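You operate a simulated robot arm through the tools that you are given. There is no shell and no other tool. Be economical: measure what you need, move in short steps, check, and stop when the job is done.

Carry out the task below with a simulated robot arm. There is one attempt and no reset: what you move stays moved.

Task
Press the blower button to switch it off. Take the black paint tin and put it on the right end of the packing table. Take the dark blue paint tin and leave it on the top of the grey table. Put the fold job card on the slats of the dust blower. Fetch the paint bottle and stand it on the narrow table. Put the steel bar on the top of the packing table away on the narrow table. Put one of the mini trays from the top of the packing table on the grey panel on the white bench. Open the pan lid. Do these in any order. Set down upright: black paint tin, dark blue paint tin, paint bottle, steel bar.

It is judged by the outcome, as a careful person would: the job done as asked, and still so three seconds after it is handed in. It fails if anything else is knocked over, pushed out of place, dropped, spilled or broken. A push-on lid holds only when it is set on centred and level and pressed home; a screw cap is set on level and turned clockwise until tight.

Robot
A 7-joint arm with a vacuum gripper on a trunk, on a base that drives. Base frame: it is fixed to the floor where the robot stands at the start and does not move with it; the origin is under the middle of the robot, x ahead of it, y to its left, z up. Readings come in mm, rad, newtons and seconds.
Its first joint turns from -2.601 to 2.601 rad. Places, roughly: black paint tin [500, 1000, 750]; blower button [700, 0, 900]; dark blue paint tin [-500, -750, 750]; fold job card [-750, -750, 750]; grey panel [-2750, 2250, 750]; mini tray [-1500, -750, 750]; narrow table [-1300, 2000, 800]; paint bottle [-1000, -750, 1000]; pan lid [-7400, 3800, 1100]; right end of the packing table [-2200, -900, 800]; slats of the dust blower (21x24 cm) [800, -200, 860]; steel bar [-1250, -1000, 750]; top of the grey table [-2800, -1300, 700]. Payload 1.06 kg.
Tool frame: the origin (TCP) lies in the middle of the cups' lips, and z points out of the cups. The gripper has 1 cup of 24 mm across, covering 24 by 24 mm (tool x, y); the bellows give 8 mm. With the vacuum on, a cup seals on a smooth face that it is pressed against (1 to 4 N); it does not hold porous or soft things. The pull reaches 23 N.
Orientation is that of the tool frame in the base frame, as a unit quaternion [x, y, z, w]. With the cups facing straight down, the tool's x points along the base's -x, its y along +y and its z along -z.

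Tools
- The arm moves only by the tool step_arm. Its argument "deltas" is one flat list of numbers, 7 for each row, row after row: the shift along the tool's x, y, z in m, then the turn, a rotation vector about the tool's x, y, z in rad, then the vacuum: 1 switches it on, 0 off. In form: [x, y, z, ax, ay, az, suction, x, y, z, ax, ay, az, suction, ...]. A call has 1 to 20 rows; each row shifts and turns the commanded pose from where the row before left it, along the tool's axes as they then stand. A row lasts 0.2 s, in which the tool goes at most 50 mm and 0.15 rad; a call with a longer step from one row to the next is refused whole, and so is a gripper value outside its range. A pose out of reach is approached as far as the arm can. The call stops where the force on the tool passes 40 N (or 10 N more than at its start, if that is more) or the arm is blocked; 0.2 s more then pass. The pull builds up within a second once a cup has sealed. Time passes only in rows, and 0.2 s behind the last, so rows that do not move give it time. The reply holds the time, the measured pose of the TCP, the force on the tool along the base axes and the pull of the vacuum, in the units named above and with some noise, with the torque about the TCP (base axes, N m) and any sound that the robot's microphone picked up.
- Cameras (640 x 400 px; columns grow to the right, rows downward): "scene" is now at [-11.3, 130.8, 1610]; the picture's right is [-0.84, -0.54, -0.00], its down [-0.51, 0.78, -0.36] and it looks along [0.20, -0.30, -0.93] (base axes); focal length 214 px, centre (320, 200). "wrist" rides on the gripper at [78, 19, -96] in the tool frame; the picture's right is [-0.24, 0.97, 0.00], its down [-0.71, -0.17, -0.69] and it looks along [-0.67, -0.16, 0.73] (tool axes); focal length 243 px, centre (320, 200). There is no depth. A picture from a camera that has moved, and an enlarged one, comes with that camera's place and axes in the base frame and with its lens. The place of the scene camera against the robot may be out by one fixed shift of up to 25 mm in any direction.
- snapshot(camera): a new picture of that camera. No time passes.
- move_column(by): slides the trunk up (or, below 0, down) by that many mm; the arm and the scene camera ride with it, the base frame stays. It gives what a move gives, with no picture.
- roll_base(legs): drives the robot by 1 to 6 legs, each [ahead, turn to the left] in mm and rad, along the robot's own axes; the way and the turn of a leg run together, so that a leg with both is an arc; at most 1500 mm and 3.142 rad a leg. The arm and the cameras ride along, it lands a little off, and it stops where it bumps. It gives what a move gives.
- head_to(pan, tilt): turns the head with the scene camera to pan (to the left, within 2.705 rad either way) and tilt (down, from -0.506 to 1.204), counted from straight ahead of the robot. It gives what a move gives.
- enlarge(camera, box): a new picture of the part [left, top, right, bottom] of that camera's present view, enlarged. No time passes.
- sign_off(): hands the job in; it is judged then, once.

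Go step by step. Nothing tells you exact positions but the pictures and the camera data: compare them with the known pose of the tool, close in by small moves and look again before you grip or let go. The budget is 207 turns and 200 pictures, counting those below and the enlarged ones. Unless the task says otherwise, let go and move clear before handing in, and close with one line.

The tools are called after ">>>" as name(argument=value, ...) on one line, values as JSON. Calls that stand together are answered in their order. step_arm: Moves the arm, as the interface text tells. Its arguments: {"type":"object","properties":{"deltas":{"type":"array","items":{"type":"number"}}},"required":["deltas"]} The other tools are called the same way: move_column (by) slides the trunk up or down; roll_base (legs) drives the base; head_to (pan, tilt) turns the head that bears the scene camera; snapshot (camera) takes a picture; enlarge (camera, box) takes an enlarged picture of a part of a camera's view; sign_off () hands the job in.

At the start:

```text
t: 0.0
tcp_pos: [-82.6, -463.1, 1217.3]
tcp_rot: [0.001, 1.0, 0.001, -0.001]
wrist_force: [0.1, 1.0, -0.5]
ft_torque: [0.02, -0.02, 0.01]
pull: 0.2
trunk travel left (down, up): [-682.0, 28.0]
robot x, y, heading: [3.2, -0.9, -0.002]
head pan, tilt: [-0.997, 1.201]
```

scene: 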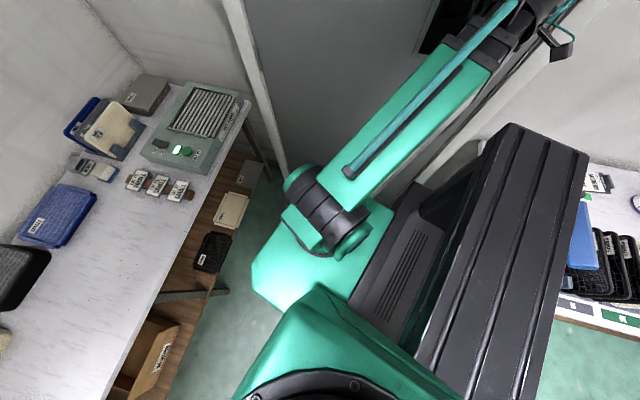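
wrist: 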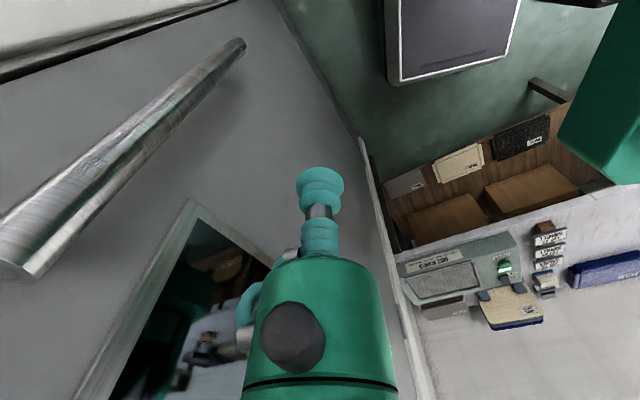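

I see the blower and its green button ahead on a bench, and the arm is parked to the right. I'll look around with the head to map things first.

>>> head_to(pan=0, tilt=0.6)

>>> snapshot(camera="scene")

>>> head_to(pan=1.3, tilt=0.6)

>>> snapshot(camera="scene")

>>> head_to(pan=2.6, tilt=0.5)

>>> snapshot(camera="scene")

>>> head_to(pan=-2.3, tilt=0.6)

>>> snapshot(camera="scene")

```text
t: 1.3
tcp_pos: [-82.3, -463.2, 1217.1]
tcp_rot: [0.0, 1.0, -0.001, 0.001]
wrist_force: [-0.6, -0.3, -0.4]
ft_torque: [0.0, 0.0, 0.01]
pull: 0.0
trunk travel left (down, up): [-682.0, 28.0]
robot x, y, heading: [1.0, 0.4, -0.001]
head pan, tilt: [0.0, 0.6]
```

```text
197 pictures are left
camera scene: at [46.6, 177.7, 1654.6], right [0.0, -1.0, 0.0], down [-0.57, 0.0, -0.82], along [0.82, 0.0, -0.57], focal length 214 px, centre (320, 200)
```

scene: 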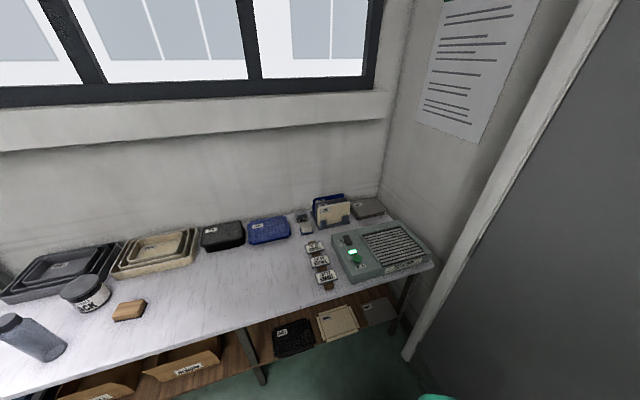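

```text
t: 2.7
tcp_pos: [-82.1, -462.7, 1218.1]
tcp_rot: [-0.001, 1.0, 0.0, 0.0]
wrist_force: [0.4, 0.8, 0.5]
ft_torque: [-0.01, 0.01, 0.0]
pull: 0.0
trunk travel left (down, up): [-682.0, 28.0]
robot x, y, heading: [2.2, 0.1, 0.0]
head pan, tilt: [1.3, 0.6]
```

```text
196 pictures are left
camera scene: at [-18.0, 262.9, 1654.6], right [0.96, -0.27, 0.0], down [-0.15, -0.54, -0.83], along [0.22, 0.8, -0.56], focal length 214 px, centre (320, 200)
```

scene: 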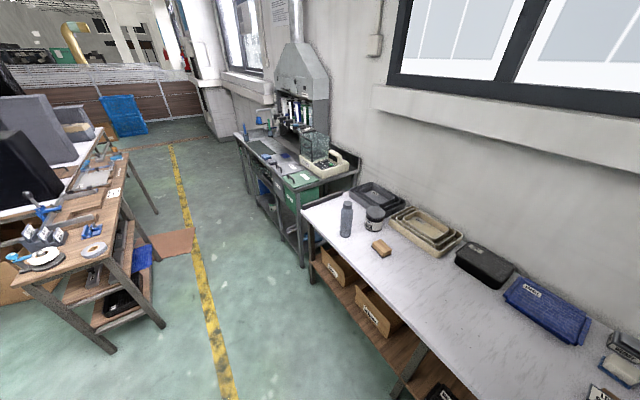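

```text
t: 4.2
tcp_pos: [-82.7, -461.5, 1217.5]
tcp_rot: [-0.001, 1.0, 0.0, 0.0]
wrist_force: [0.4, -0.6, 0.6]
ft_torque: [0.0, -0.01, 0.02]
pull: 0.0
trunk travel left (down, up): [-682.0, 28.0]
robot x, y, heading: [1.3, -2.3, -0.003]
head pan, tilt: [2.601, 0.499]
```

```text
195 pictures are left
camera scene: at [-119.7, 224.7, 1663.7], right [0.52, 0.86, 0.0], down [0.41, -0.25, -0.88], along [-0.75, 0.45, -0.48], focal length 214 px, centre (320, 200)
```

scene: 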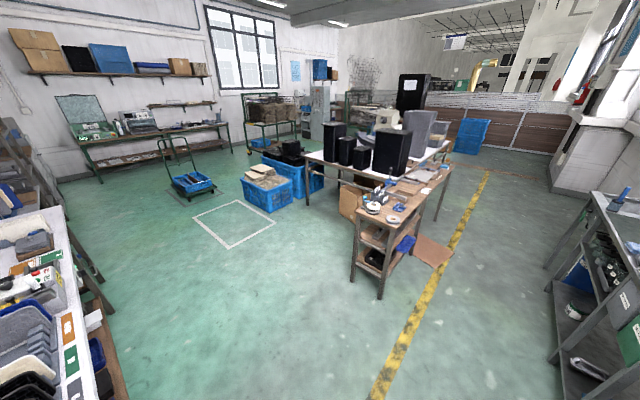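

```text
t: 8.1
tcp_pos: [-82.4, -463.9, 1217.1]
tcp_rot: [-0.001, 1.0, -0.001, 0.0]
wrist_force: [0.0, -0.2, 0.2]
ft_torque: [-0.02, 0.02, -0.02]
pull: 0.1
trunk travel left (down, up): [-682.0, 28.0]
robot x, y, heading: [4.2, 0.4, -0.001]
head pan, tilt: [-2.3, 0.6]
```

```text
194 pictures are left
camera scene: at [-100.6, 111.8, 1654.6], right [-0.75, 0.67, 0.0], down [0.38, 0.42, -0.83], along [-0.55, -0.62, -0.56], focal length 214 px, centre (320, 200)
```

scene: 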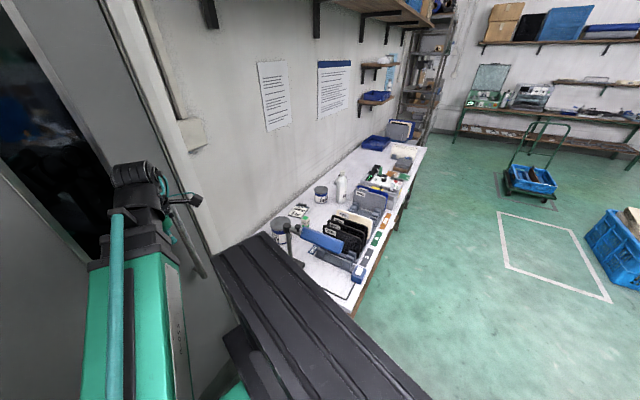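

Bench with blower is ahead, and the packing table is behind to the right. I'll zoom in on details here before moving.

>>> enlarge(camera="scene", box=[250, 130, 450, 300])

>>> head_to(pan=0, tilt=0.8)

>>> enlarge(camera="scene", box=[280, 110, 460, 240])

>>> enlarge(camera="scene", box=[0, 150, 250, 350])

```text
2.35 times, centred on (350, 215) of scene
camera zoom: at [-100.6, 111.8, 1654.6], right [-0.75, 0.67, 0.0], down [0.38, 0.42, -0.83], along [-0.55, -0.62, -0.56], focal length 505 px, centre (249, 165)
```

zoom: 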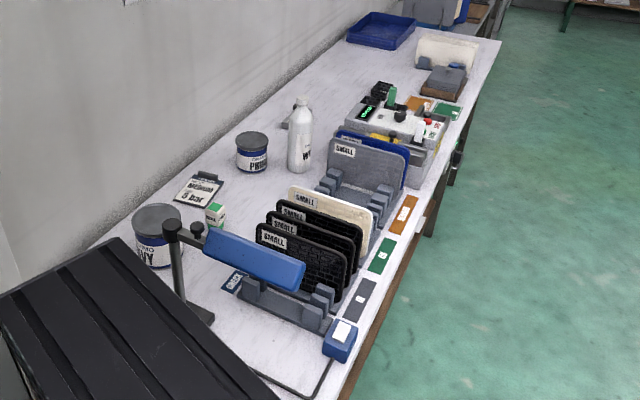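

```text
t: 10.2
tcp_pos: [-82.0, -464.0, 1217.4]
tcp_rot: [0.0, 1.0, 0.0, 0.001]
wrist_force: [0.9, 0.3, 0.2]
ft_torque: [-0.02, 0.0, -0.01]
pull: 0.1
trunk travel left (down, up): [-682.0, 28.0]
robot x, y, heading: [0.2, 1.2, -0.001]
head pan, tilt: [0.0, 0.799]
```

```text
3.08 times, centred on (370, 175) of scene
camera zoom: at [38.9, 177.7, 1637.8], right [0.0, -1.0, 0.0], down [-0.72, 0.0, -0.7], along [0.7, 0.0, -0.72], focal length 660 px, centre (166, 277)
```

zoom: 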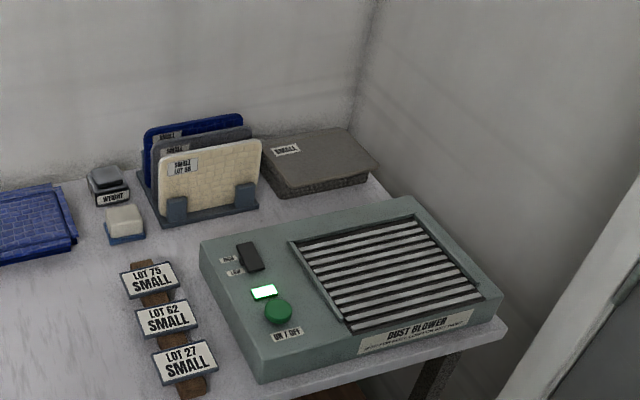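

```text
2.00 times, centred on (125, 250) of scene
camera zoom: at [38.9, 177.7, 1637.8], right [0.0, -1.0, 0.0], down [-0.72, 0.0, -0.7], along [0.7, 0.0, -0.72], focal length 429 px, centre (710, 100)
```

zoom: 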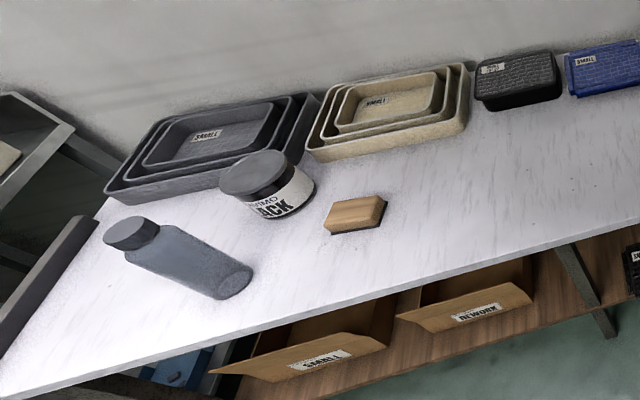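

The button is the green dome near (690, 11, ~895). I'll swing the arm round in front, keeping it high.

>>> step_arm(deltas=[-0.041, 0.002, 0, 0, 0, 0, 0, -0.041, 0.002, 0, 0, 0, 0, 0, -0.041, 0.002, 0, 0, 0, 0, 0, -0.041, 0.002, 0, 0, 0, 0, 0, -0.041, 0.002, 0, 0, 0, 0, 0, -0.041, 0.002, 0, 0, 0, 0, 0, -0.029, 0.019, 0, 0, 0, 0, 0, -0.029, 0.019, 0, 0, 0, 0, 0, -0.029, 0.019, 0, 0, 0, 0, 0, -0.029, 0.019, 0, 0, 0, 0, 0, -0.029, 0.019, 0, 0, 0, 0, 0, -0.029, 0.019, 0, 0, 0, 0, 0, -0.022, 0.035, 0, 0, 0, 0, 0, -0.022, 0.035, 0, 0, 0, 0, 0, -0.022, 0.035, 0, 0, 0, 0, 0, -0.022, 0.035, 0, 0, 0, 0, 0, -0.022, 0.035, 0, 0, 0, 0, 0])

>>> snapshot(camera="wrist")

>>> snapshot(camera="scene")

```text
t: 13.3
tcp_pos: [395.6, -278.6, 1204.0]
tcp_rot: [-0.007, 1.0, -0.003, 0.002]
wrist_force: [-0.8, -5.3, -2.1]
ft_torque: [0.56, -0.15, 0.44]
pull: 0.1
out of reach, approached as far as the arm can: row 2, 4, 9, 13, 14, 15
trunk travel left (down, up): [-682.0, 28.0]
robot x, y, heading: [-0.2, 0.5, -0.002]
head pan, tilt: [0.0, 0.799]
stopped in row 15: the force on the tool passed its limit at 64 N (the readings are from after the stop); the commanded pose is now the measured one
```

```text
190 pictures are left
camera wrist: at [316.7, -260.5, 1297.9], right [0.22, 0.98, 0.0], down [0.71, -0.16, 0.69], along [0.67, -0.16, -0.72], focal length 243 px, centre (320, 200)
```

wrist: 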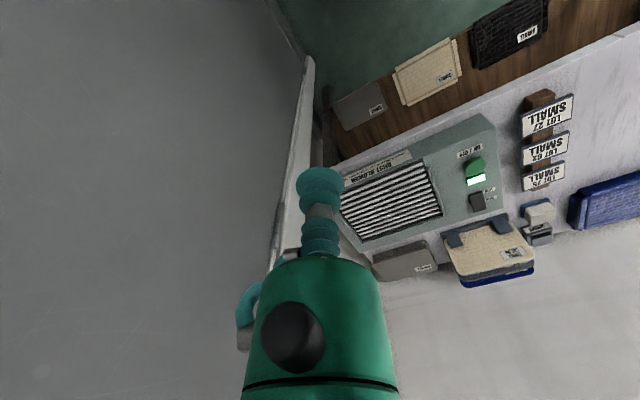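

```text
189 pictures are left
camera scene: at [38.7, 177.8, 1637.8], right [0.0, -1.0, 0.0], down [-0.72, 0.0, -0.7], along [0.7, 0.0, -0.72], focal length 214 px, centre (320, 200)
```

scene: 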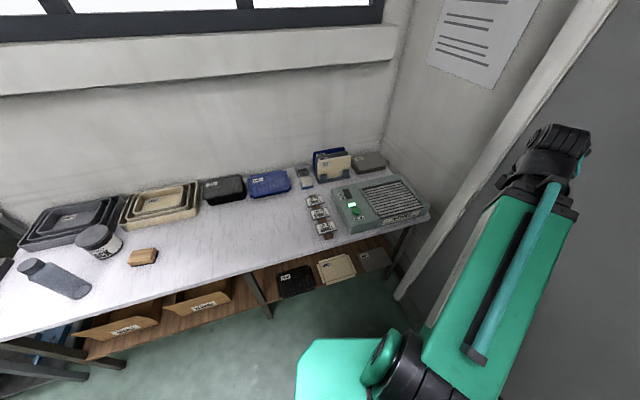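

The arm brushed the wall on the right. I'll move straight away from it to the left, then forward above the button.

>>> step_arm(deltas=[0, 0.04, 0, 0, 0, 0, 0, 0, 0.04, 0, 0, 0, 0, 0, 0, 0.04, 0, 0, 0, 0, 0, 0, 0.04, 0, 0, 0, 0, 0, -0.01, 0.04, 0, 0, 0, 0, 0, -0.02, 0.04, 0, 0, 0, 0, 0, -0.03, 0.04, 0, 0, 0, 0, 0])

>>> snapshot(camera="wrist")

>>> snapshot(camera="scene")

```text
t: 13.6
tcp_pos: [400.8, -273.3, 1204.3]
tcp_rot: [-0.015, 1.0, -0.005, 0.003]
wrist_force: [0.3, -5.5, 1.7]
ft_torque: [0.76, 0.19, 0.51]
pull: 0.1
out of reach, approached as far as the arm can: row 1
trunk travel left (down, up): [-682.0, 28.0]
robot x, y, heading: [-1.7, -1.5, -0.002]
head pan, tilt: [0.0, 0.799]
stopped in row 1: the force on the tool passed its limit at 74 N (the readings are from after the stop); the commanded pose is now the measured one
```

```text
188 pictures are left
camera wrist: at [321.4, -255.1, 1298.7], right [0.21, 0.98, -0.01], down [0.71, -0.14, 0.69], along [0.67, -0.15, -0.72], focal length 243 px, centre (320, 200)
```

wrist: 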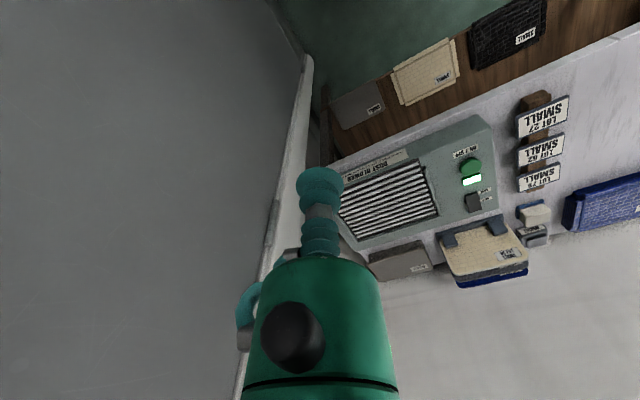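

```text
187 pictures are left
camera scene: at [39.3, 178.4, 1637.7], right [0.0, -1.0, 0.0], down [-0.72, 0.0, -0.7], along [0.7, 0.0, -0.72], focal length 214 px, centre (320, 200)
```

scene: 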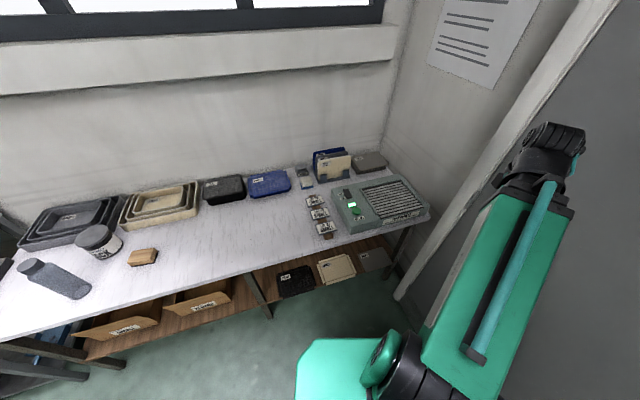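

The arm's outer part is against the slanted grey wall on the right. I'll back the base up a bit to gain clearance before swinging the arm.

>>> roll_base(legs=[[-350, 0]])

>>> step_arm(deltas=[0, 0.04, 0, 0, 0, 0, 0, 0, 0.04, 0, 0, 0, 0, 0, 0, 0.04, 0, 0, 0, 0, 0, 0, 0.04, 0, 0, 0, 0, 0, -0.01, 0.04, 0, 0, 0, 0, 0, -0.02, 0.04, 0, 0, 0, 0, 0, -0.03, 0.04, 0, 0, 0, 0, 0])

>>> snapshot(camera="scene")

```text
t: 15.7
tcp_pos: [160.3, -243.4, 1203.1]
tcp_rot: [-0.04, 0.999, -0.003, 0.002]
wrist_force: [-0.6, -0.6, 0.3]
ft_torque: [0.02, 0.01, 0.01]
pull: 0.1
trunk travel left (down, up): [-682.0, 28.0]
robot x, y, heading: [-255.1, 38.8, 0.212]
head pan, tilt: [0.0, 0.799]
stopped in leg 1: the robot was blocked; the commanded pose is now the measured one
```

```text
t: 16.1
tcp_pos: [162.0, -199.5, 1204.5]
tcp_rot: [-0.047, 0.999, -0.006, 0.003]
wrist_force: [6.8, -1.8, 6.2]
ft_torque: [0.44, 1.32, -0.06]
pull: 0.0
out of reach, approached as far as the arm can: row 2
trunk travel left (down, up): [-682.0, 28.0]
robot x, y, heading: [-253.9, 39.4, 0.212]
head pan, tilt: [0.0, 0.799]
stopped in row 2: the force on the tool passed its limit at 60 N (the readings are from after the stop); the commanded pose is now the measured one
```

```text
186 pictures are left
camera scene: at [-253.1, 219.9, 1637.8], right [0.21, -0.98, 0.0], down [-0.7, -0.15, -0.7], along [0.68, 0.15, -0.72], focal length 214 px, centre (320, 200)
```

scene: 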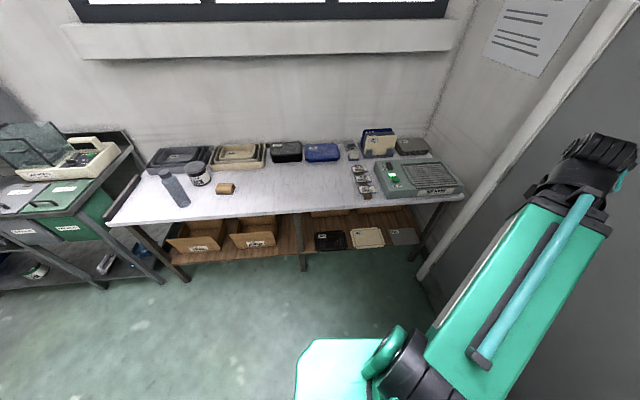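

The base stopped early and yawed. I need to see what's being touched, so I'll look right and behind.

>>> head_to(pan=-1.3, tilt=0.5)

>>> snapshot(camera="scene")

>>> snapshot(camera="wrist")

>>> head_to(pan=-2.5, tilt=0.7)

>>> snapshot(camera="scene")

```text
t: 17.6
tcp_pos: [160.3, -200.5, 1204.7]
tcp_rot: [-0.048, 0.999, -0.005, 0.003]
wrist_force: [15.6, -12.3, 8.3]
ft_torque: [1.55, 2.62, 0.76]
pull: 0.0
trunk travel left (down, up): [-682.0, 28.0]
robot x, y, heading: [-255.4, 36.2, 0.208]
head pan, tilt: [-1.3, 0.499]
```

```text
185 pictures are left
camera scene: at [-290.2, 122.7, 1663.7], right [-0.89, -0.46, 0.0], down [-0.22, 0.42, -0.88], along [0.41, -0.78, -0.48], focal length 214 px, centre (320, 200)
```

scene: 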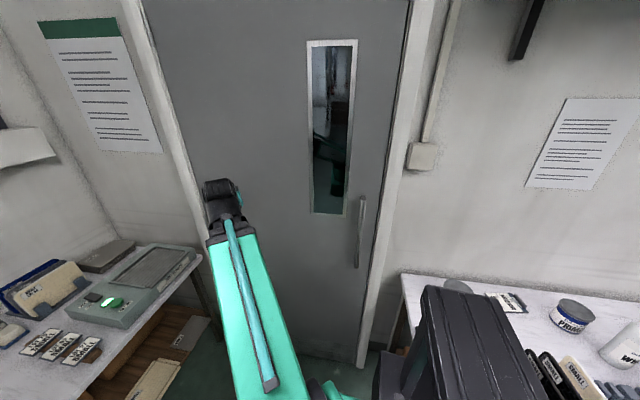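

```text
184 pictures are left
camera wrist: at [80.3, -187.2, 1298.6], right [0.14, 0.99, -0.01], down [0.72, -0.09, 0.69], along [0.68, -0.1, -0.72], focal length 243 px, centre (320, 200)
```

wrist: 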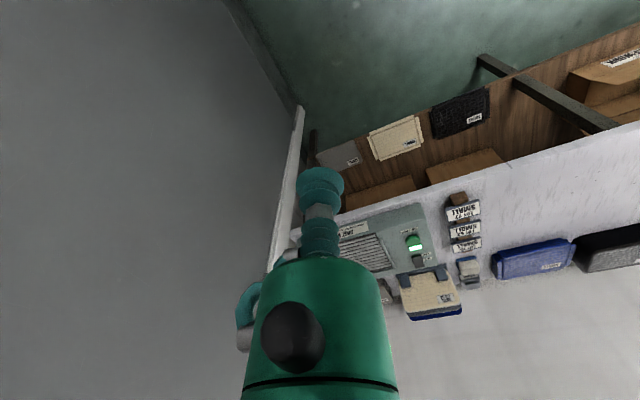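

```text
t: 19.0
tcp_pos: [160.1, -200.2, 1204.4]
tcp_rot: [-0.049, 0.999, -0.006, 0.004]
wrist_force: [21.1, -14.5, 11.7]
ft_torque: [2.0, 3.4, 0.91]
pull: 0.0
trunk travel left (down, up): [-682.0, 28.0]
robot x, y, heading: [-253.7, 38.6, 0.212]
head pan, tilt: [-2.499, 0.7]
```

```text
183 pictures are left
camera scene: at [-388.2, 139.1, 1646.0], right [-0.75, 0.66, 0.0], down [0.42, 0.49, -0.77], along [-0.5, -0.58, -0.64], focal length 214 px, centre (320, 200)
```

scene: 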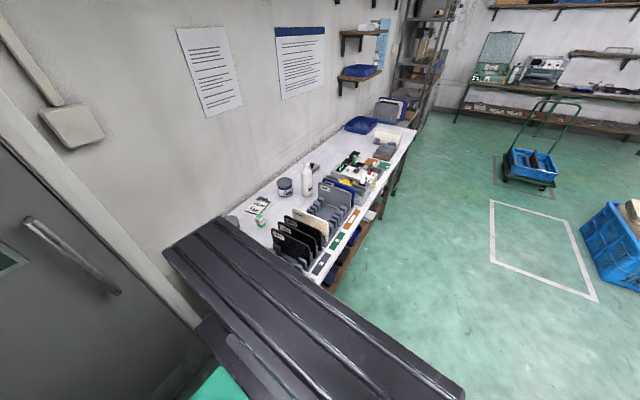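

The force on the tool points outward from the robot, so the tool is pressed against the robot's own body because its radius is too small. The base corner also met the packing table's near corner, since the room is skewed about 20° to the frame. I'll extend the arm outward, then drive forward to clear the table.

>>> step_arm(deltas=[-0.03, -0.01, 0, 0, 0, 0, 0, -0.03, -0.01, 0, 0, 0, 0, 0, -0.03, -0.01, 0, 0, 0, 0, 0, -0.03, -0.005, 0, 0, 0, 0, 0])

>>> roll_base(legs=[[120, 0]])

>>> step_arm(deltas=[-0.02, 0.04, 0, 0, 0, 0, 0, -0.02, 0.04, 0, 0, 0, 0, 0, -0.02, 0.04, 0, 0, 0, 0, 0, -0.02, 0.04, 0, 0, 0, 0, 0])

```text
t: 19.4
tcp_pos: [179.4, -205.1, 1204.6]
tcp_rot: [-0.053, 0.999, -0.007, 0.002]
wrist_force: [-1.4, -9.6, -4.7]
ft_torque: [1.0, -0.55, 0.82]
pull: 0.1
trunk travel left (down, up): [-682.0, 28.0]
robot x, y, heading: [-256.7, 40.0, 0.213]
head pan, tilt: [-2.499, 0.7]
stopped in row 1: the force on the tool passed its limit at 49 N (the readings are from after the stop); the commanded pose is now the measured one
```

```text
t: 20.6
tcp_pos: [299.2, -180.5, 1203.5]
tcp_rot: [-0.05, 0.999, -0.005, 0.001]
wrist_force: [-7.4, -14.9, -3.8]
ft_torque: [1.77, -1.27, 1.43]
pull: 0.0
trunk travel left (down, up): [-682.0, 28.0]
robot x, y, heading: [-136.7, 64.1, 0.211]
head pan, tilt: [-2.499, 0.7]
```

```text
t: 20.9
tcp_pos: [302.7, -171.5, 1203.7]
tcp_rot: [-0.062, 0.998, -0.008, 0.0]
wrist_force: [-5.5, -17.0, -2.6]
ft_torque: [2.0, -1.03, 1.55]
pull: 0.0
trunk travel left (down, up): [-682.0, 28.0]
robot x, y, heading: [-140.6, 63.6, 0.206]
head pan, tilt: [-2.499, 0.7]
stopped in row 1: the force on the tool passed its limit at 82 N (the readings are from after the stop); the commanded pose is now the measured one
```

The tool is still jammed even after the base moved, so this is self-contact. I'll look at the arm itself.

>>> head_to(pan=-0.7, tilt=0.8)

>>> snapshot(camera="scene")

>>> snapshot(camera="wrist")

```text
t: 22.7
tcp_pos: [302.4, -169.9, 1203.6]
tcp_rot: [-0.061, 0.998, -0.008, 0.001]
wrist_force: [-12.4, -26.6, -9.6]
ft_torque: [3.02, -2.18, 2.5]
pull: 0.0
trunk travel left (down, up): [-682.0, 28.0]
robot x, y, heading: [-138.2, 65.1, 0.209]
head pan, tilt: [-0.7, 0.799]
```

```text
182 pictures are left
camera scene: at [-142.4, 190.8, 1637.8], right [-0.47, -0.88, 0.0], down [-0.63, 0.34, -0.7], along [0.62, -0.33, -0.72], focal length 214 px, centre (320, 200)
```

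scene: 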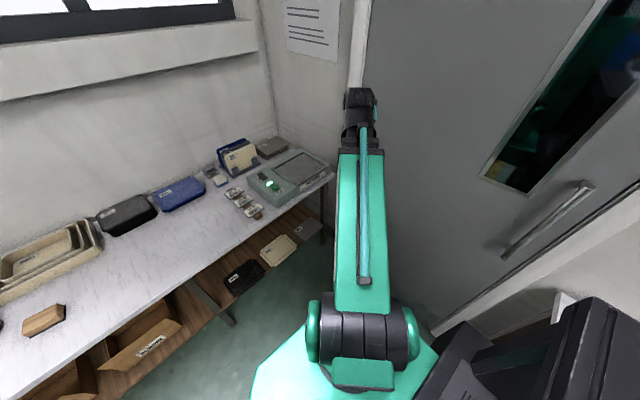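

```text
181 pictures are left
camera wrist: at [222.3, -158.6, 1298.4], right [0.12, 0.99, -0.01], down [0.72, -0.07, 0.69], along [0.68, -0.09, -0.73], focal length 243 px, centre (320, 200)
```

wrist: 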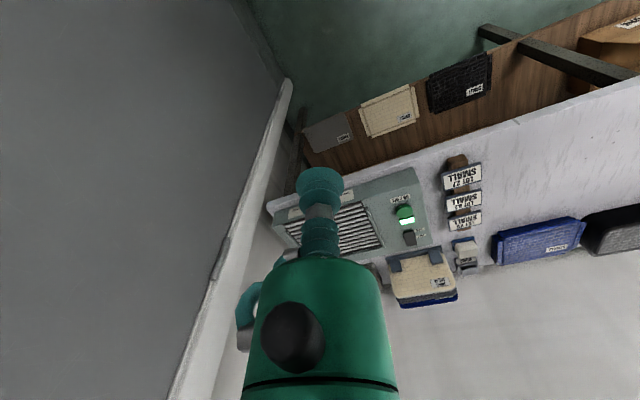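

The wrist camera side of the gripper points back toward the arm, which likely causes the jam. I'll yaw the tool back to the relative angle it had at the start.

>>> step_arm(deltas=[0, 0, 0, 0, 0, -0.1, 0, 0, 0, 0, 0, 0, -0.1, 0, 0, 0, 0, 0, 0, -0.1, 0, 0, 0, 0, 0, 0, -0.1, 0])

```text
t: 23.7
tcp_pos: [302.4, -171.4, 1203.9]
tcp_rot: [-0.258, 0.966, -0.007, -0.001]
wrist_force: [-0.2, 0.4, 1.2]
ft_torque: [-0.01, 0.0, 0.02]
pull: 0.0
trunk travel left (down, up): [-682.0, 28.0]
robot x, y, heading: [-138.2, 59.1, 0.205]
head pan, tilt: [-0.7, 0.799]
```

Freed. I'll yaw a bit further, then move toward the button.

>>> step_arm(deltas=[0, 0, 0, 0, 0, -0.1, 0, 0, 0, 0, 0, 0, -0.1, 0, 0, 0, 0, 0, 0, -0.1, 0, 0, 0, 0, 0, 0, -0.1, 0])

```text
t: 24.7
tcp_pos: [303.0, -168.7, 1205.2]
tcp_rot: [-0.445, 0.896, -0.007, -0.003]
wrist_force: [-0.1, -0.1, -0.5]
ft_torque: [-0.01, -0.02, -0.01]
pull: 0.0
trunk travel left (down, up): [-682.0, 28.0]
robot x, y, heading: [-135.5, 67.8, 0.206]
head pan, tilt: [-0.7, 0.799]
```

>>> step_arm(deltas=[-0.0377, -0.02, 0, 0, 0, 0, 0, -0.0377, -0.02, 0, 0, 0, 0, 0, -0.0377, -0.02, 0, 0, 0, 0, 0, -0.0377, -0.02, 0, 0, 0, 0, 0, -0.0377, -0.02, 0, 0, 0, 0, 0, -0.0377, -0.02, 0.02, 0, 0, 0, 0, -0.0377, -0.02, 0.02, 0, 0, 0, 0, -0.0377, -0.02, 0.02, 0, 0, 0, 0, -0.0377, -0.02, 0.02, 0, 0, 0, 0, -0.0377, -0.02, 0.02, 0, 0, 0, 0])

>>> snapshot(camera="scene")

>>> snapshot(camera="wrist")

```text
t: 26.9
tcp_pos: [691.9, 6.6, 1102.0]
tcp_rot: [-0.444, 0.896, -0.006, -0.003]
wrist_force: [0.2, -0.3, 0.2]
ft_torque: [0.01, -0.02, 0.03]
pull: 0.0
trunk travel left (down, up): [-682.0, 28.0]
robot x, y, heading: [-132.5, 65.3, 0.205]
head pan, tilt: [-0.7, 0.799]
```

```text
180 pictures are left
camera scene: at [-141.6, 191.1, 1637.8], right [-0.47, -0.88, 0.0], down [-0.63, 0.34, -0.7], along [0.61, -0.33, -0.72], focal length 214 px, centre (320, 200)
```

scene: 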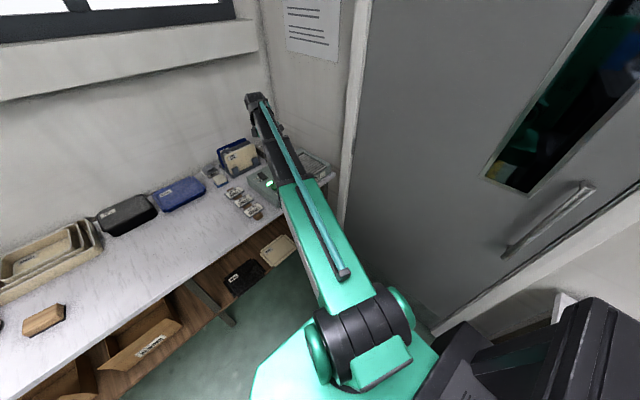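

```text
179 pictures are left
camera wrist: at [629.3, -41.4, 1197.3], right [-0.63, 0.78, -0.01], down [0.56, 0.47, 0.68], along [0.53, 0.42, -0.73], focal length 243 px, centre (320, 200)
```

wrist: 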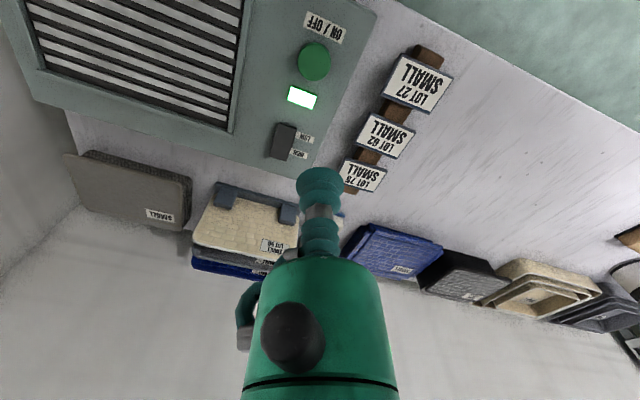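

Button by wrist camera is at about (691, -6). I'll correct laterally and lower to check.

>>> step_arm(deltas=[0.01, -0.0065, 0.03, 0, 0, 0, 0, 0, 0, 0.03, 0, 0, 0, 0, 0, 0, 0.03, 0, 0, 0, 0, 0, 0, 0.03, 0, 0, 0, 0, 0, 0, 0.03, 0, 0, 0, 0])

>>> snapshot(camera="wrist")

```text
t: 28.1
tcp_pos: [689.2, -6.9, 952.2]
tcp_rot: [-0.444, 0.896, -0.006, -0.003]
wrist_force: [-0.4, -0.9, 0.1]
ft_torque: [-0.01, 0.01, 0.01]
pull: 0.0
trunk travel left (down, up): [-682.0, 28.0]
robot x, y, heading: [-136.4, 61.6, 0.211]
head pan, tilt: [-0.7, 0.799]
```

```text
178 pictures are left
camera wrist: at [627.0, -55.4, 1047.7], right [-0.63, 0.78, -0.01], down [0.56, 0.47, 0.68], along [0.53, 0.42, -0.73], focal length 243 px, centre (320, 200)
```

wrist: 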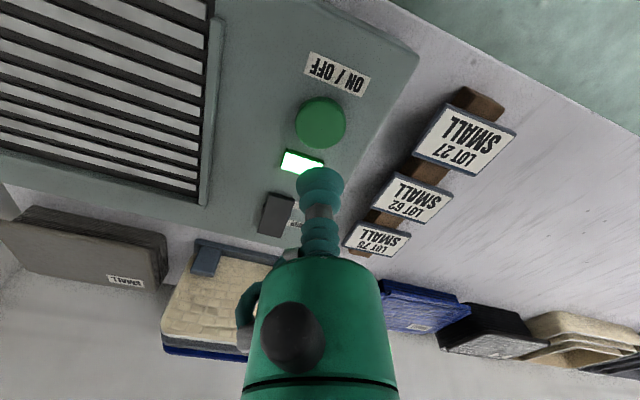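

>>> step_arm(deltas=[-0.012, -0.0045, 0.02, 0, 0, 0, 0, 0, 0, 0.02, 0, 0, 0, 0, 0, 0, 0.02, 0, 0, 0, 0])

>>> snapshot(camera="wrist")

```text
t: 28.9
tcp_pos: [702.1, -0.7, 892.7]
tcp_rot: [-0.445, 0.896, -0.008, -0.003]
wrist_force: [0.7, -0.8, -0.1]
ft_torque: [0.03, 0.01, -0.04]
pull: 0.1
trunk travel left (down, up): [-682.0, 28.0]
robot x, y, heading: [-137.4, 61.1, 0.208]
head pan, tilt: [-0.7, 0.799]
```

```text
177 pictures are left
camera wrist: at [638.4, -49.5, 987.8], right [-0.63, 0.78, -0.01], down [0.56, 0.47, 0.68], along [0.53, 0.42, -0.73], focal length 243 px, centre (320, 200)
```

wrist: 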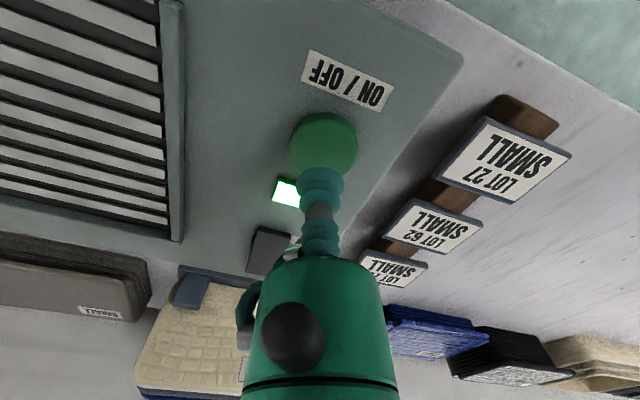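

Aligned over the button; pressing down gently.

>>> step_arm(deltas=[0, 0, 0.01, 0, 0, 0, 0, 0, 0, 0.01, 0, 0, 0, 0, 0, 0, 0.005, 0, 0, 0, 0, 0, 0, 0.005, 0, 0, 0, 0, 0, 0, 0.005, 0, 0, 0, 0])

>>> enlarge(camera="wrist", box=[220, 80, 420, 260])

```text
t: 30.1
tcp_pos: [700.1, -1.9, 856.8]
tcp_rot: [-0.444, 0.896, -0.008, -0.001]
wrist_force: [0.9, -1.5, 4.3]
ft_torque: [-0.01, 0.05, -0.02]
pull: 0.0
trunk travel left (down, up): [-682.0, 28.0]
robot x, y, heading: [-135.0, 66.7, 0.208]
head pan, tilt: [-0.7, 0.799]
heard: click
```

```text
2.22 times, centred on (320, 170) of wrist
camera zoom: at [638.0, -49.9, 952.6], right [-0.63, 0.78, -0.01], down [0.56, 0.47, 0.68], along [0.53, 0.42, -0.73], focal length 539 px, centre (320, 267)
```

zoom: 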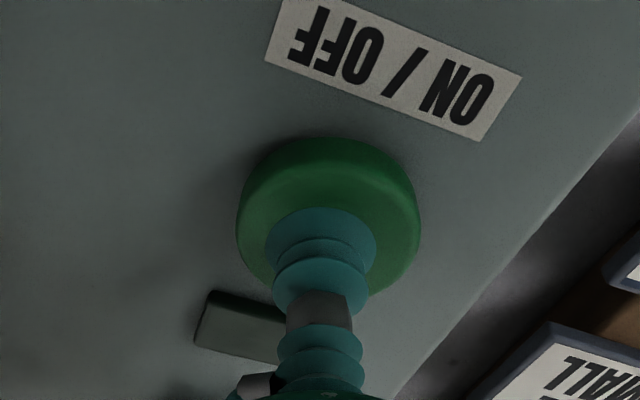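

Click heard and the lamp is dark. I'll back off up and confirm.

>>> step_arm(deltas=[0, 0, -0.04, 0, 0, 0, 0, 0, 0, -0.05, 0, 0, 0, 0, 0, 0, -0.05, 0, 0, 0, 0, 0, 0, -0.05, 0, 0, 0, 0])

>>> snapshot(camera="wrist")

>>> head_to(pan=0.9, tilt=0.8)

>>> snapshot(camera="scene")

```text
t: 31.1
tcp_pos: [698.9, 1.4, 1048.7]
tcp_rot: [-0.445, 0.896, -0.007, -0.002]
wrist_force: [0.3, -1.1, 0.2]
ft_torque: [0.01, -0.02, 0.0]
pull: 0.1
trunk travel left (down, up): [-682.0, 28.0]
robot x, y, heading: [-136.7, 67.0, 0.209]
head pan, tilt: [-0.7, 0.799]
```

```text
175 pictures are left
camera wrist: at [637.0, -46.8, 1143.6], right [-0.63, 0.78, -0.01], down [0.56, 0.47, 0.68], along [0.53, 0.42, -0.73], focal length 243 px, centre (320, 200)
```

wrist: 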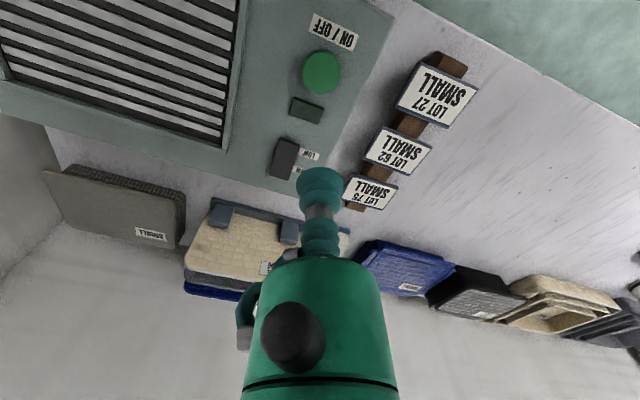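

```text
t: 32.8
tcp_pos: [699.0, 0.5, 1046.5]
tcp_rot: [-0.444, 0.896, -0.008, -0.002]
wrist_force: [-0.2, -0.8, -1.0]
ft_torque: [-0.01, 0.02, 0.0]
pull: 0.1
trunk travel left (down, up): [-682.0, 28.0]
robot x, y, heading: [-139.8, 66.3, 0.209]
head pan, tilt: [0.901, 0.799]
```

```text
174 pictures are left
camera scene: at [-177.7, 301.1, 1637.8], right [0.9, -0.44, 0.0], down [-0.32, -0.64, -0.7], along [0.31, 0.62, -0.72], focal length 214 px, centre (320, 200)
```

scene: 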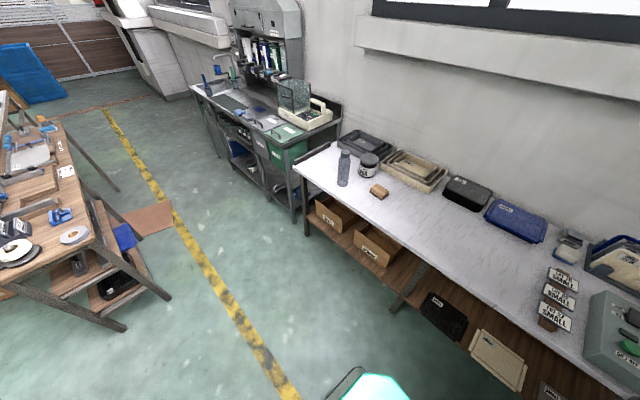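

Lamp is off, so the blower is switched off. Next is the black tin near (600, 1180): I'll retract and raise the arm, turn left and drive along the bench.

>>> step_arm(deltas=[0.02, 0.0312, -0.03, 0, 0, 0, 0, 0.02, 0.0312, -0.03, 0, 0, 0, 0, 0.02, 0.0312, -0.03, 0, 0, 0, 0, 0.02, 0.0312, -0.03, 0, 0, 0, 0, 0.02, 0.0312, -0.03, 0, 0, 0, 0, 0.02, 0.0312, -0.02, 0, 0, 0, 0, 0.02, 0.0312, -0.0, 0, 0, 0, 0])

>>> roll_base(legs=[[0, 1.68], [880, 0]])

>>> head_to(pan=-1.0, tilt=0.7)

>>> snapshot(camera="scene")

```text
t: 34.4
tcp_pos: [441.5, 26.0, 1215.8]
tcp_rot: [-0.444, 0.896, -0.007, -0.003]
wrist_force: [0.0, -0.2, -0.8]
ft_torque: [-0.03, 0.0, -0.03]
pull: 0.1
trunk travel left (down, up): [-682.0, 28.0]
robot x, y, heading: [-136.1, 62.5, 0.209]
head pan, tilt: [0.901, 0.799]
```

```text
t: 43.1
tcp_pos: [-437.2, 1478.0, 1215.6]
tcp_rot: [0.964, -0.267, 0.007, -0.004]
wrist_force: [-0.7, 0.3, 0.2]
ft_torque: [-0.02, -0.02, -0.01]
pull: 0.0
trunk travel left (down, up): [-682.0, 28.0]
robot x, y, heading: [-413.2, 900.4, 1.896]
head pan, tilt: [0.901, 0.799]
```

```text
t: 45.0
tcp_pos: [-437.9, 1477.7, 1216.3]
tcp_rot: [0.964, -0.267, 0.006, -0.004]
wrist_force: [0.4, 0.5, -1.2]
ft_torque: [-0.02, 0.0, -0.03]
pull: 0.1
trunk travel left (down, up): [-682.0, 28.0]
robot x, y, heading: [-412.8, 897.7, 1.895]
head pan, tilt: [-1.0, 0.7]
```

```text
173 pictures are left
camera scene: at [-501.8, 875.0, 1646.0], right [0.78, -0.63, 0.0], down [-0.4, -0.5, -0.76], along [0.48, 0.6, -0.64], focal length 214 px, centre (320, 200)
```

scene: 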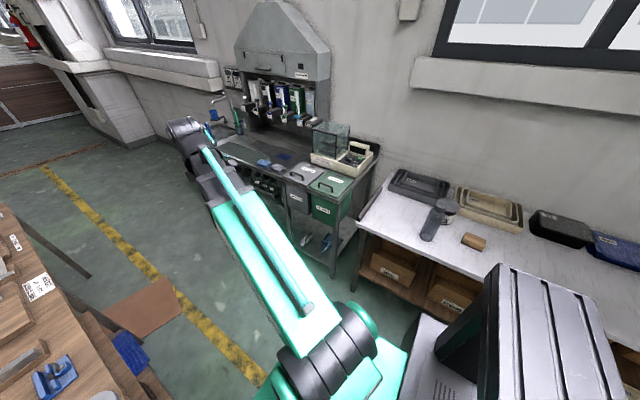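

The bottle stands between me and the tin, and the tin is about 1.07 m away. I'll turn to face the bench and drive closer.

>>> roll_base(legs=[[0, -1.6], [290, 0]])

>>> head_to(pan=-0.2, tilt=0.8)

>>> snapshot(camera="scene")

>>> snapshot(camera="wrist")

```text
t: 50.9
tcp_pos: [446.4, 989.0, 1214.8]
tcp_rot: [-0.48, 0.877, -0.007, -0.002]
wrist_force: [0.1, -0.6, 0.0]
ft_torque: [-0.01, 0.01, -0.02]
pull: 0.1
trunk travel left (down, up): [-682.0, 28.0]
robot x, y, heading: [-132.8, 982.0, 0.291]
head pan, tilt: [-1.0, 0.7]
```

```text
t: 52.0
tcp_pos: [446.4, 989.3, 1215.2]
tcp_rot: [-0.48, 0.877, -0.007, -0.002]
wrist_force: [0.2, 0.5, -0.2]
ft_torque: [0.0, 0.0, 0.02]
pull: 0.0
trunk travel left (down, up): [-682.0, 28.0]
robot x, y, heading: [-132.8, 977.6, 0.291]
head pan, tilt: [-0.201, 0.799]
```

```text
172 pictures are left
camera scene: at [-142.0, 1145.6, 1637.8], right [0.09, -1.0, 0.0], down [-0.71, -0.06, -0.7], along [0.69, 0.06, -0.72], focal length 214 px, centre (320, 200)
```

scene: 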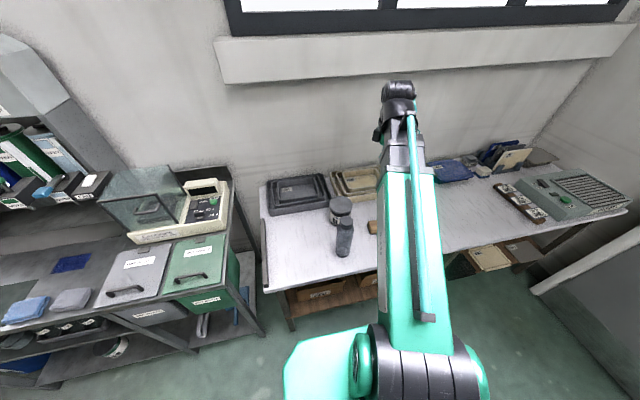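

```text
171 pictures are left
camera wrist: at [388.5, 936.1, 1311.6], right [-0.69, 0.72, -0.01], down [0.52, 0.51, 0.68], along [0.5, 0.46, -0.73], focal length 243 px, centre (320, 200)
```

wrist: 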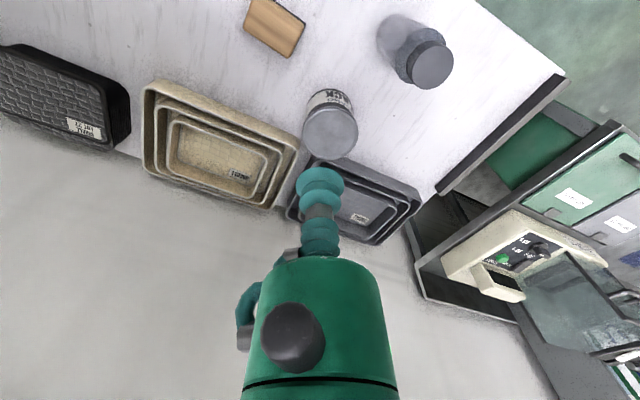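

The bottle stands in line between robot and tin, and the arm would pass over it. I'll shift the robot about 300 mm to the right so the arm comes in from the side.

>>> roll_base(legs=[[0, -1.9], [300, 0], [0, 2.1]])

>>> snapshot(camera="wrist")

>>> snapshot(camera="scene")

```text
t: 63.6
tcp_pos: [420.1, 806.1, 1215.8]
tcp_rot: [-0.565, 0.825, -0.007, -0.002]
wrist_force: [-0.4, 0.4, -0.2]
ft_torque: [0.02, 0.0, -0.01]
pull: 0.1
trunk travel left (down, up): [-682.0, 28.0]
robot x, y, heading: [-144.6, 680.9, 0.49]
head pan, tilt: [-0.201, 0.799]
```

```text
170 pictures are left
camera wrist: at [374.2, 740.9, 1311.6], right [-0.82, 0.57, -0.01], down [0.41, 0.61, 0.68], along [0.4, 0.55, -0.73], focal length 243 px, centre (320, 200)
```

wrist: 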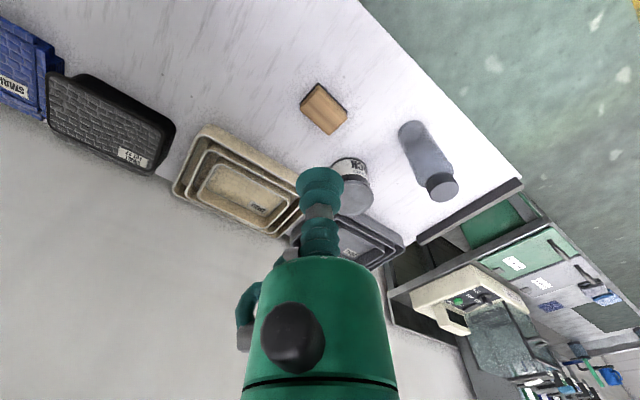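

```text
169 pictures are left
camera scene: at [-185.8, 840.5, 1637.8], right [0.29, -0.96, 0.0], down [-0.69, -0.21, -0.7], along [0.67, 0.2, -0.72], focal length 214 px, centre (320, 200)
```

scene: 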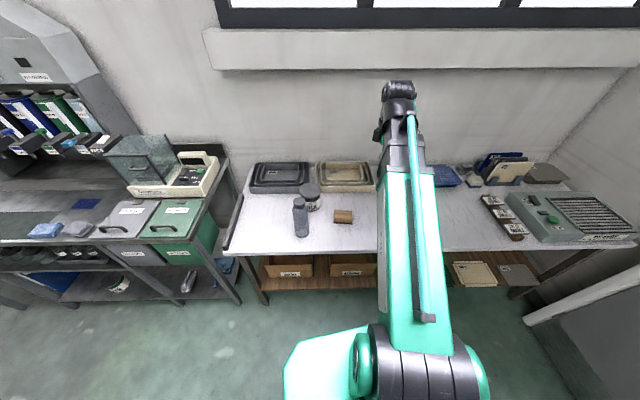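

Tin top is estimated at (537, 1097, 885). I'll yaw the tool a bit and go above it.

>>> step_arm(deltas=[0, 0, 0, 0, 0, -0.13, 0, 0, 0, 0, 0, 0, -0.13, 0, 0, 0, 0, 0, 0, -0.13, 0, -0.036, -0.0153, 0.01, 0, 0, 0, 0, -0.036, -0.0153, 0.01, 0, 0, 0, 0, -0.036, -0.0153, 0.02, 0, 0, 0, 0, -0.036, -0.0153, 0.02, 0, 0, 0, 0, -0.036, -0.0153, 0.02, 0, 0, 0, 0, -0.036, -0.0153, 0.03, 0, 0, 0, 0, -0.036, -0.0153, 0.03, 0, 0, 0, 0, -0.036, -0.0153, 0.03, 0, 0, 0, 0])

>>> snapshot(camera="wrist")

>>> snapshot(camera="scene")

```text
t: 66.0
tcp_pos: [538.9, 1093.6, 1043.4]
tcp_rot: [0.714, -0.7, 0.007, 0.002]
wrist_force: [-0.8, -0.1, -0.1]
ft_torque: [-0.03, 0.0, 0.01]
pull: 0.1
trunk travel left (down, up): [-682.0, 28.0]
robot x, y, heading: [-146.1, 681.3, 0.491]
head pan, tilt: [-0.201, 0.799]
```

```text
168 pictures are left
camera wrist: at [522.1, 1016.3, 1138.7], right [-0.98, 0.21, -0.01], down [0.15, 0.72, 0.68], along [0.15, 0.66, -0.74], focal length 243 px, centre (320, 200)
```

wrist: 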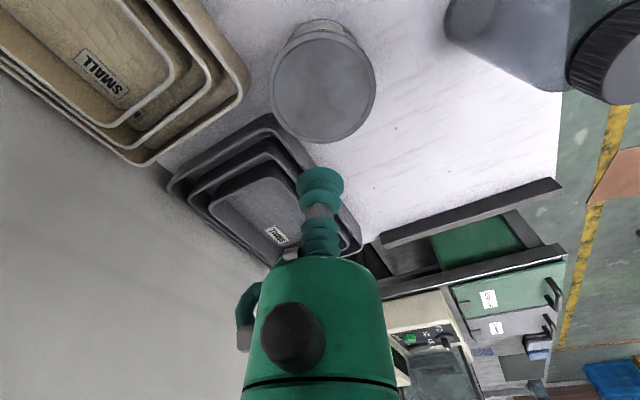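

```text
167 pictures are left
camera scene: at [-185.4, 841.1, 1637.7], right [0.29, -0.96, 0.0], down [-0.69, -0.21, -0.7], along [0.67, 0.2, -0.72], focal length 214 px, centre (320, 200)
```

scene: 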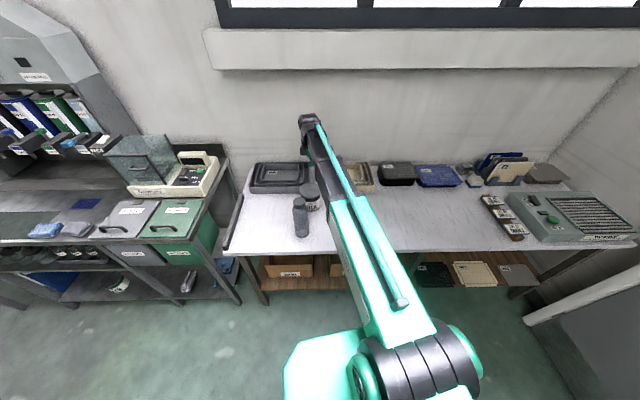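

Lid centre right under the tool at about (539, 1096). Descending.

>>> step_arm(deltas=[-0.002, 0, 0.04, 0, 0, 0, 0, 0, 0, 0.04, 0, 0, 0, 0, 0, 0, 0.04, 0, 0, 0, 0])

>>> snapshot(camera="wrist")

```text
t: 66.8
tcp_pos: [537.7, 1093.2, 922.1]
tcp_rot: [0.715, -0.699, 0.008, 0.002]
wrist_force: [0.2, 0.8, 0.4]
ft_torque: [0.02, -0.01, 0.0]
pull: 0.0
trunk travel left (down, up): [-682.0, 28.0]
robot x, y, heading: [-149.6, 682.7, 0.494]
head pan, tilt: [-0.201, 0.799]
```

```text
166 pictures are left
camera wrist: at [520.8, 1017.0, 1018.1], right [-0.98, 0.21, -0.01], down [0.15, 0.72, 0.68], along [0.15, 0.66, -0.74], focal length 243 px, centre (320, 200)
```

wrist: 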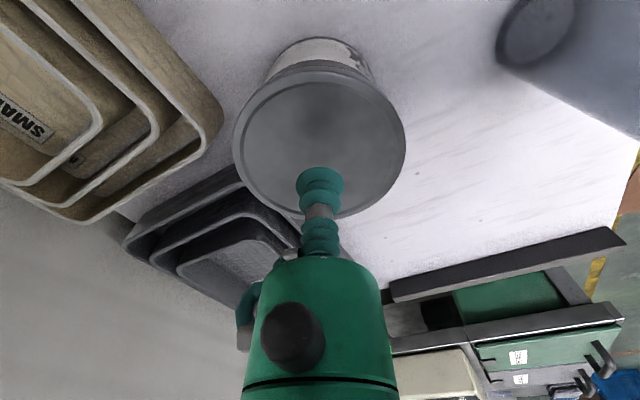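

>>> step_arm(deltas=[-0.005, -0.002, 0.02, 0, 0, 0, 0, 0, 0, 0.015, 0, 0, 0, 1, 0, 0, 0.006, 0, 0, 0, 1, 0, 0, 0.004, 0, 0, 0, 1])

```text
t: 67.8
tcp_pos: [541.1, 1098.3, 881.1]
tcp_rot: [0.715, -0.699, 0.009, -0.001]
wrist_force: [9.9, 6.2, 38.7]
ft_torque: [-0.07, 0.21, -0.11]
pull: 22.9
trunk travel left (down, up): [-682.0, 28.0]
robot x, y, heading: [-143.2, 683.4, 0.493]
head pan, tilt: [-0.201, 0.799]
```

Sealed, but pressing hard; easing up and lifting slowly.

>>> step_arm(deltas=[0, 0, -0.005, 0, 0, 0, 1, 0, 0, -0.005, 0, 0, 0, 1, 0, 0, -0.01, 0, 0, 0, 1, 0, 0, -0.02, 0, 0, 0, 1, 0, 0, -0.03, 0, 0, 0, 1])

>>> snapshot(camera="wrist")

>>> snapshot(camera="scene")

```text
t: 69.0
tcp_pos: [540.6, 1098.6, 947.4]
tcp_rot: [0.714, -0.7, 0.006, 0.003]
wrist_force: [-1.0, 0.5, -7.9]
ft_torque: [-0.04, 0.02, -0.01]
pull: 22.5
trunk travel left (down, up): [-682.0, 28.0]
robot x, y, heading: [-147.3, 681.6, 0.494]
head pan, tilt: [-0.201, 0.799]
```

```text
165 pictures are left
camera wrist: at [522.9, 1022.8, 1043.5], right [-0.98, 0.21, -0.01], down [0.15, 0.72, 0.68], along [0.15, 0.66, -0.74], focal length 243 px, centre (320, 200)
```

wrist: 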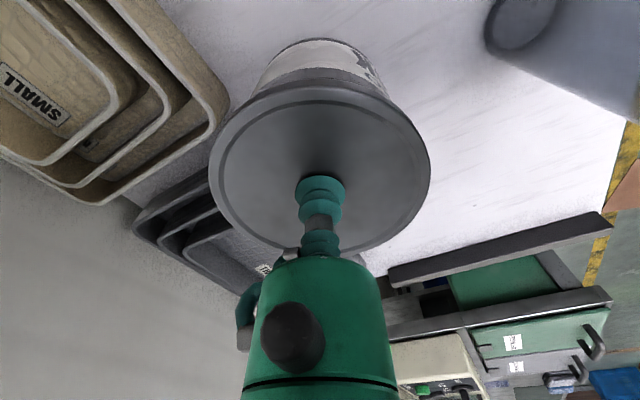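

```text
164 pictures are left
camera scene: at [-185.3, 840.9, 1637.7], right [0.29, -0.96, 0.0], down [-0.69, -0.21, -0.7], along [0.67, 0.2, -0.72], focal length 214 px, centre (320, 200)
```

scene: 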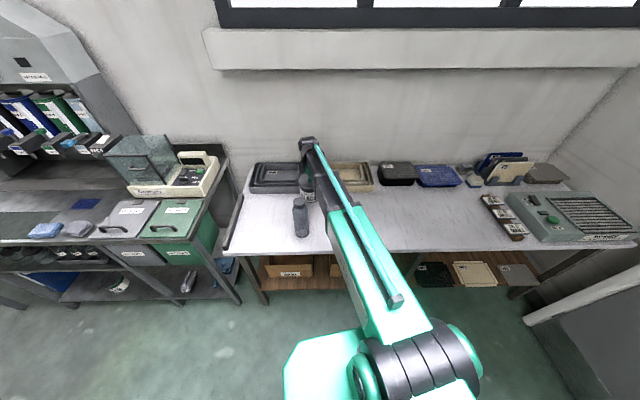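

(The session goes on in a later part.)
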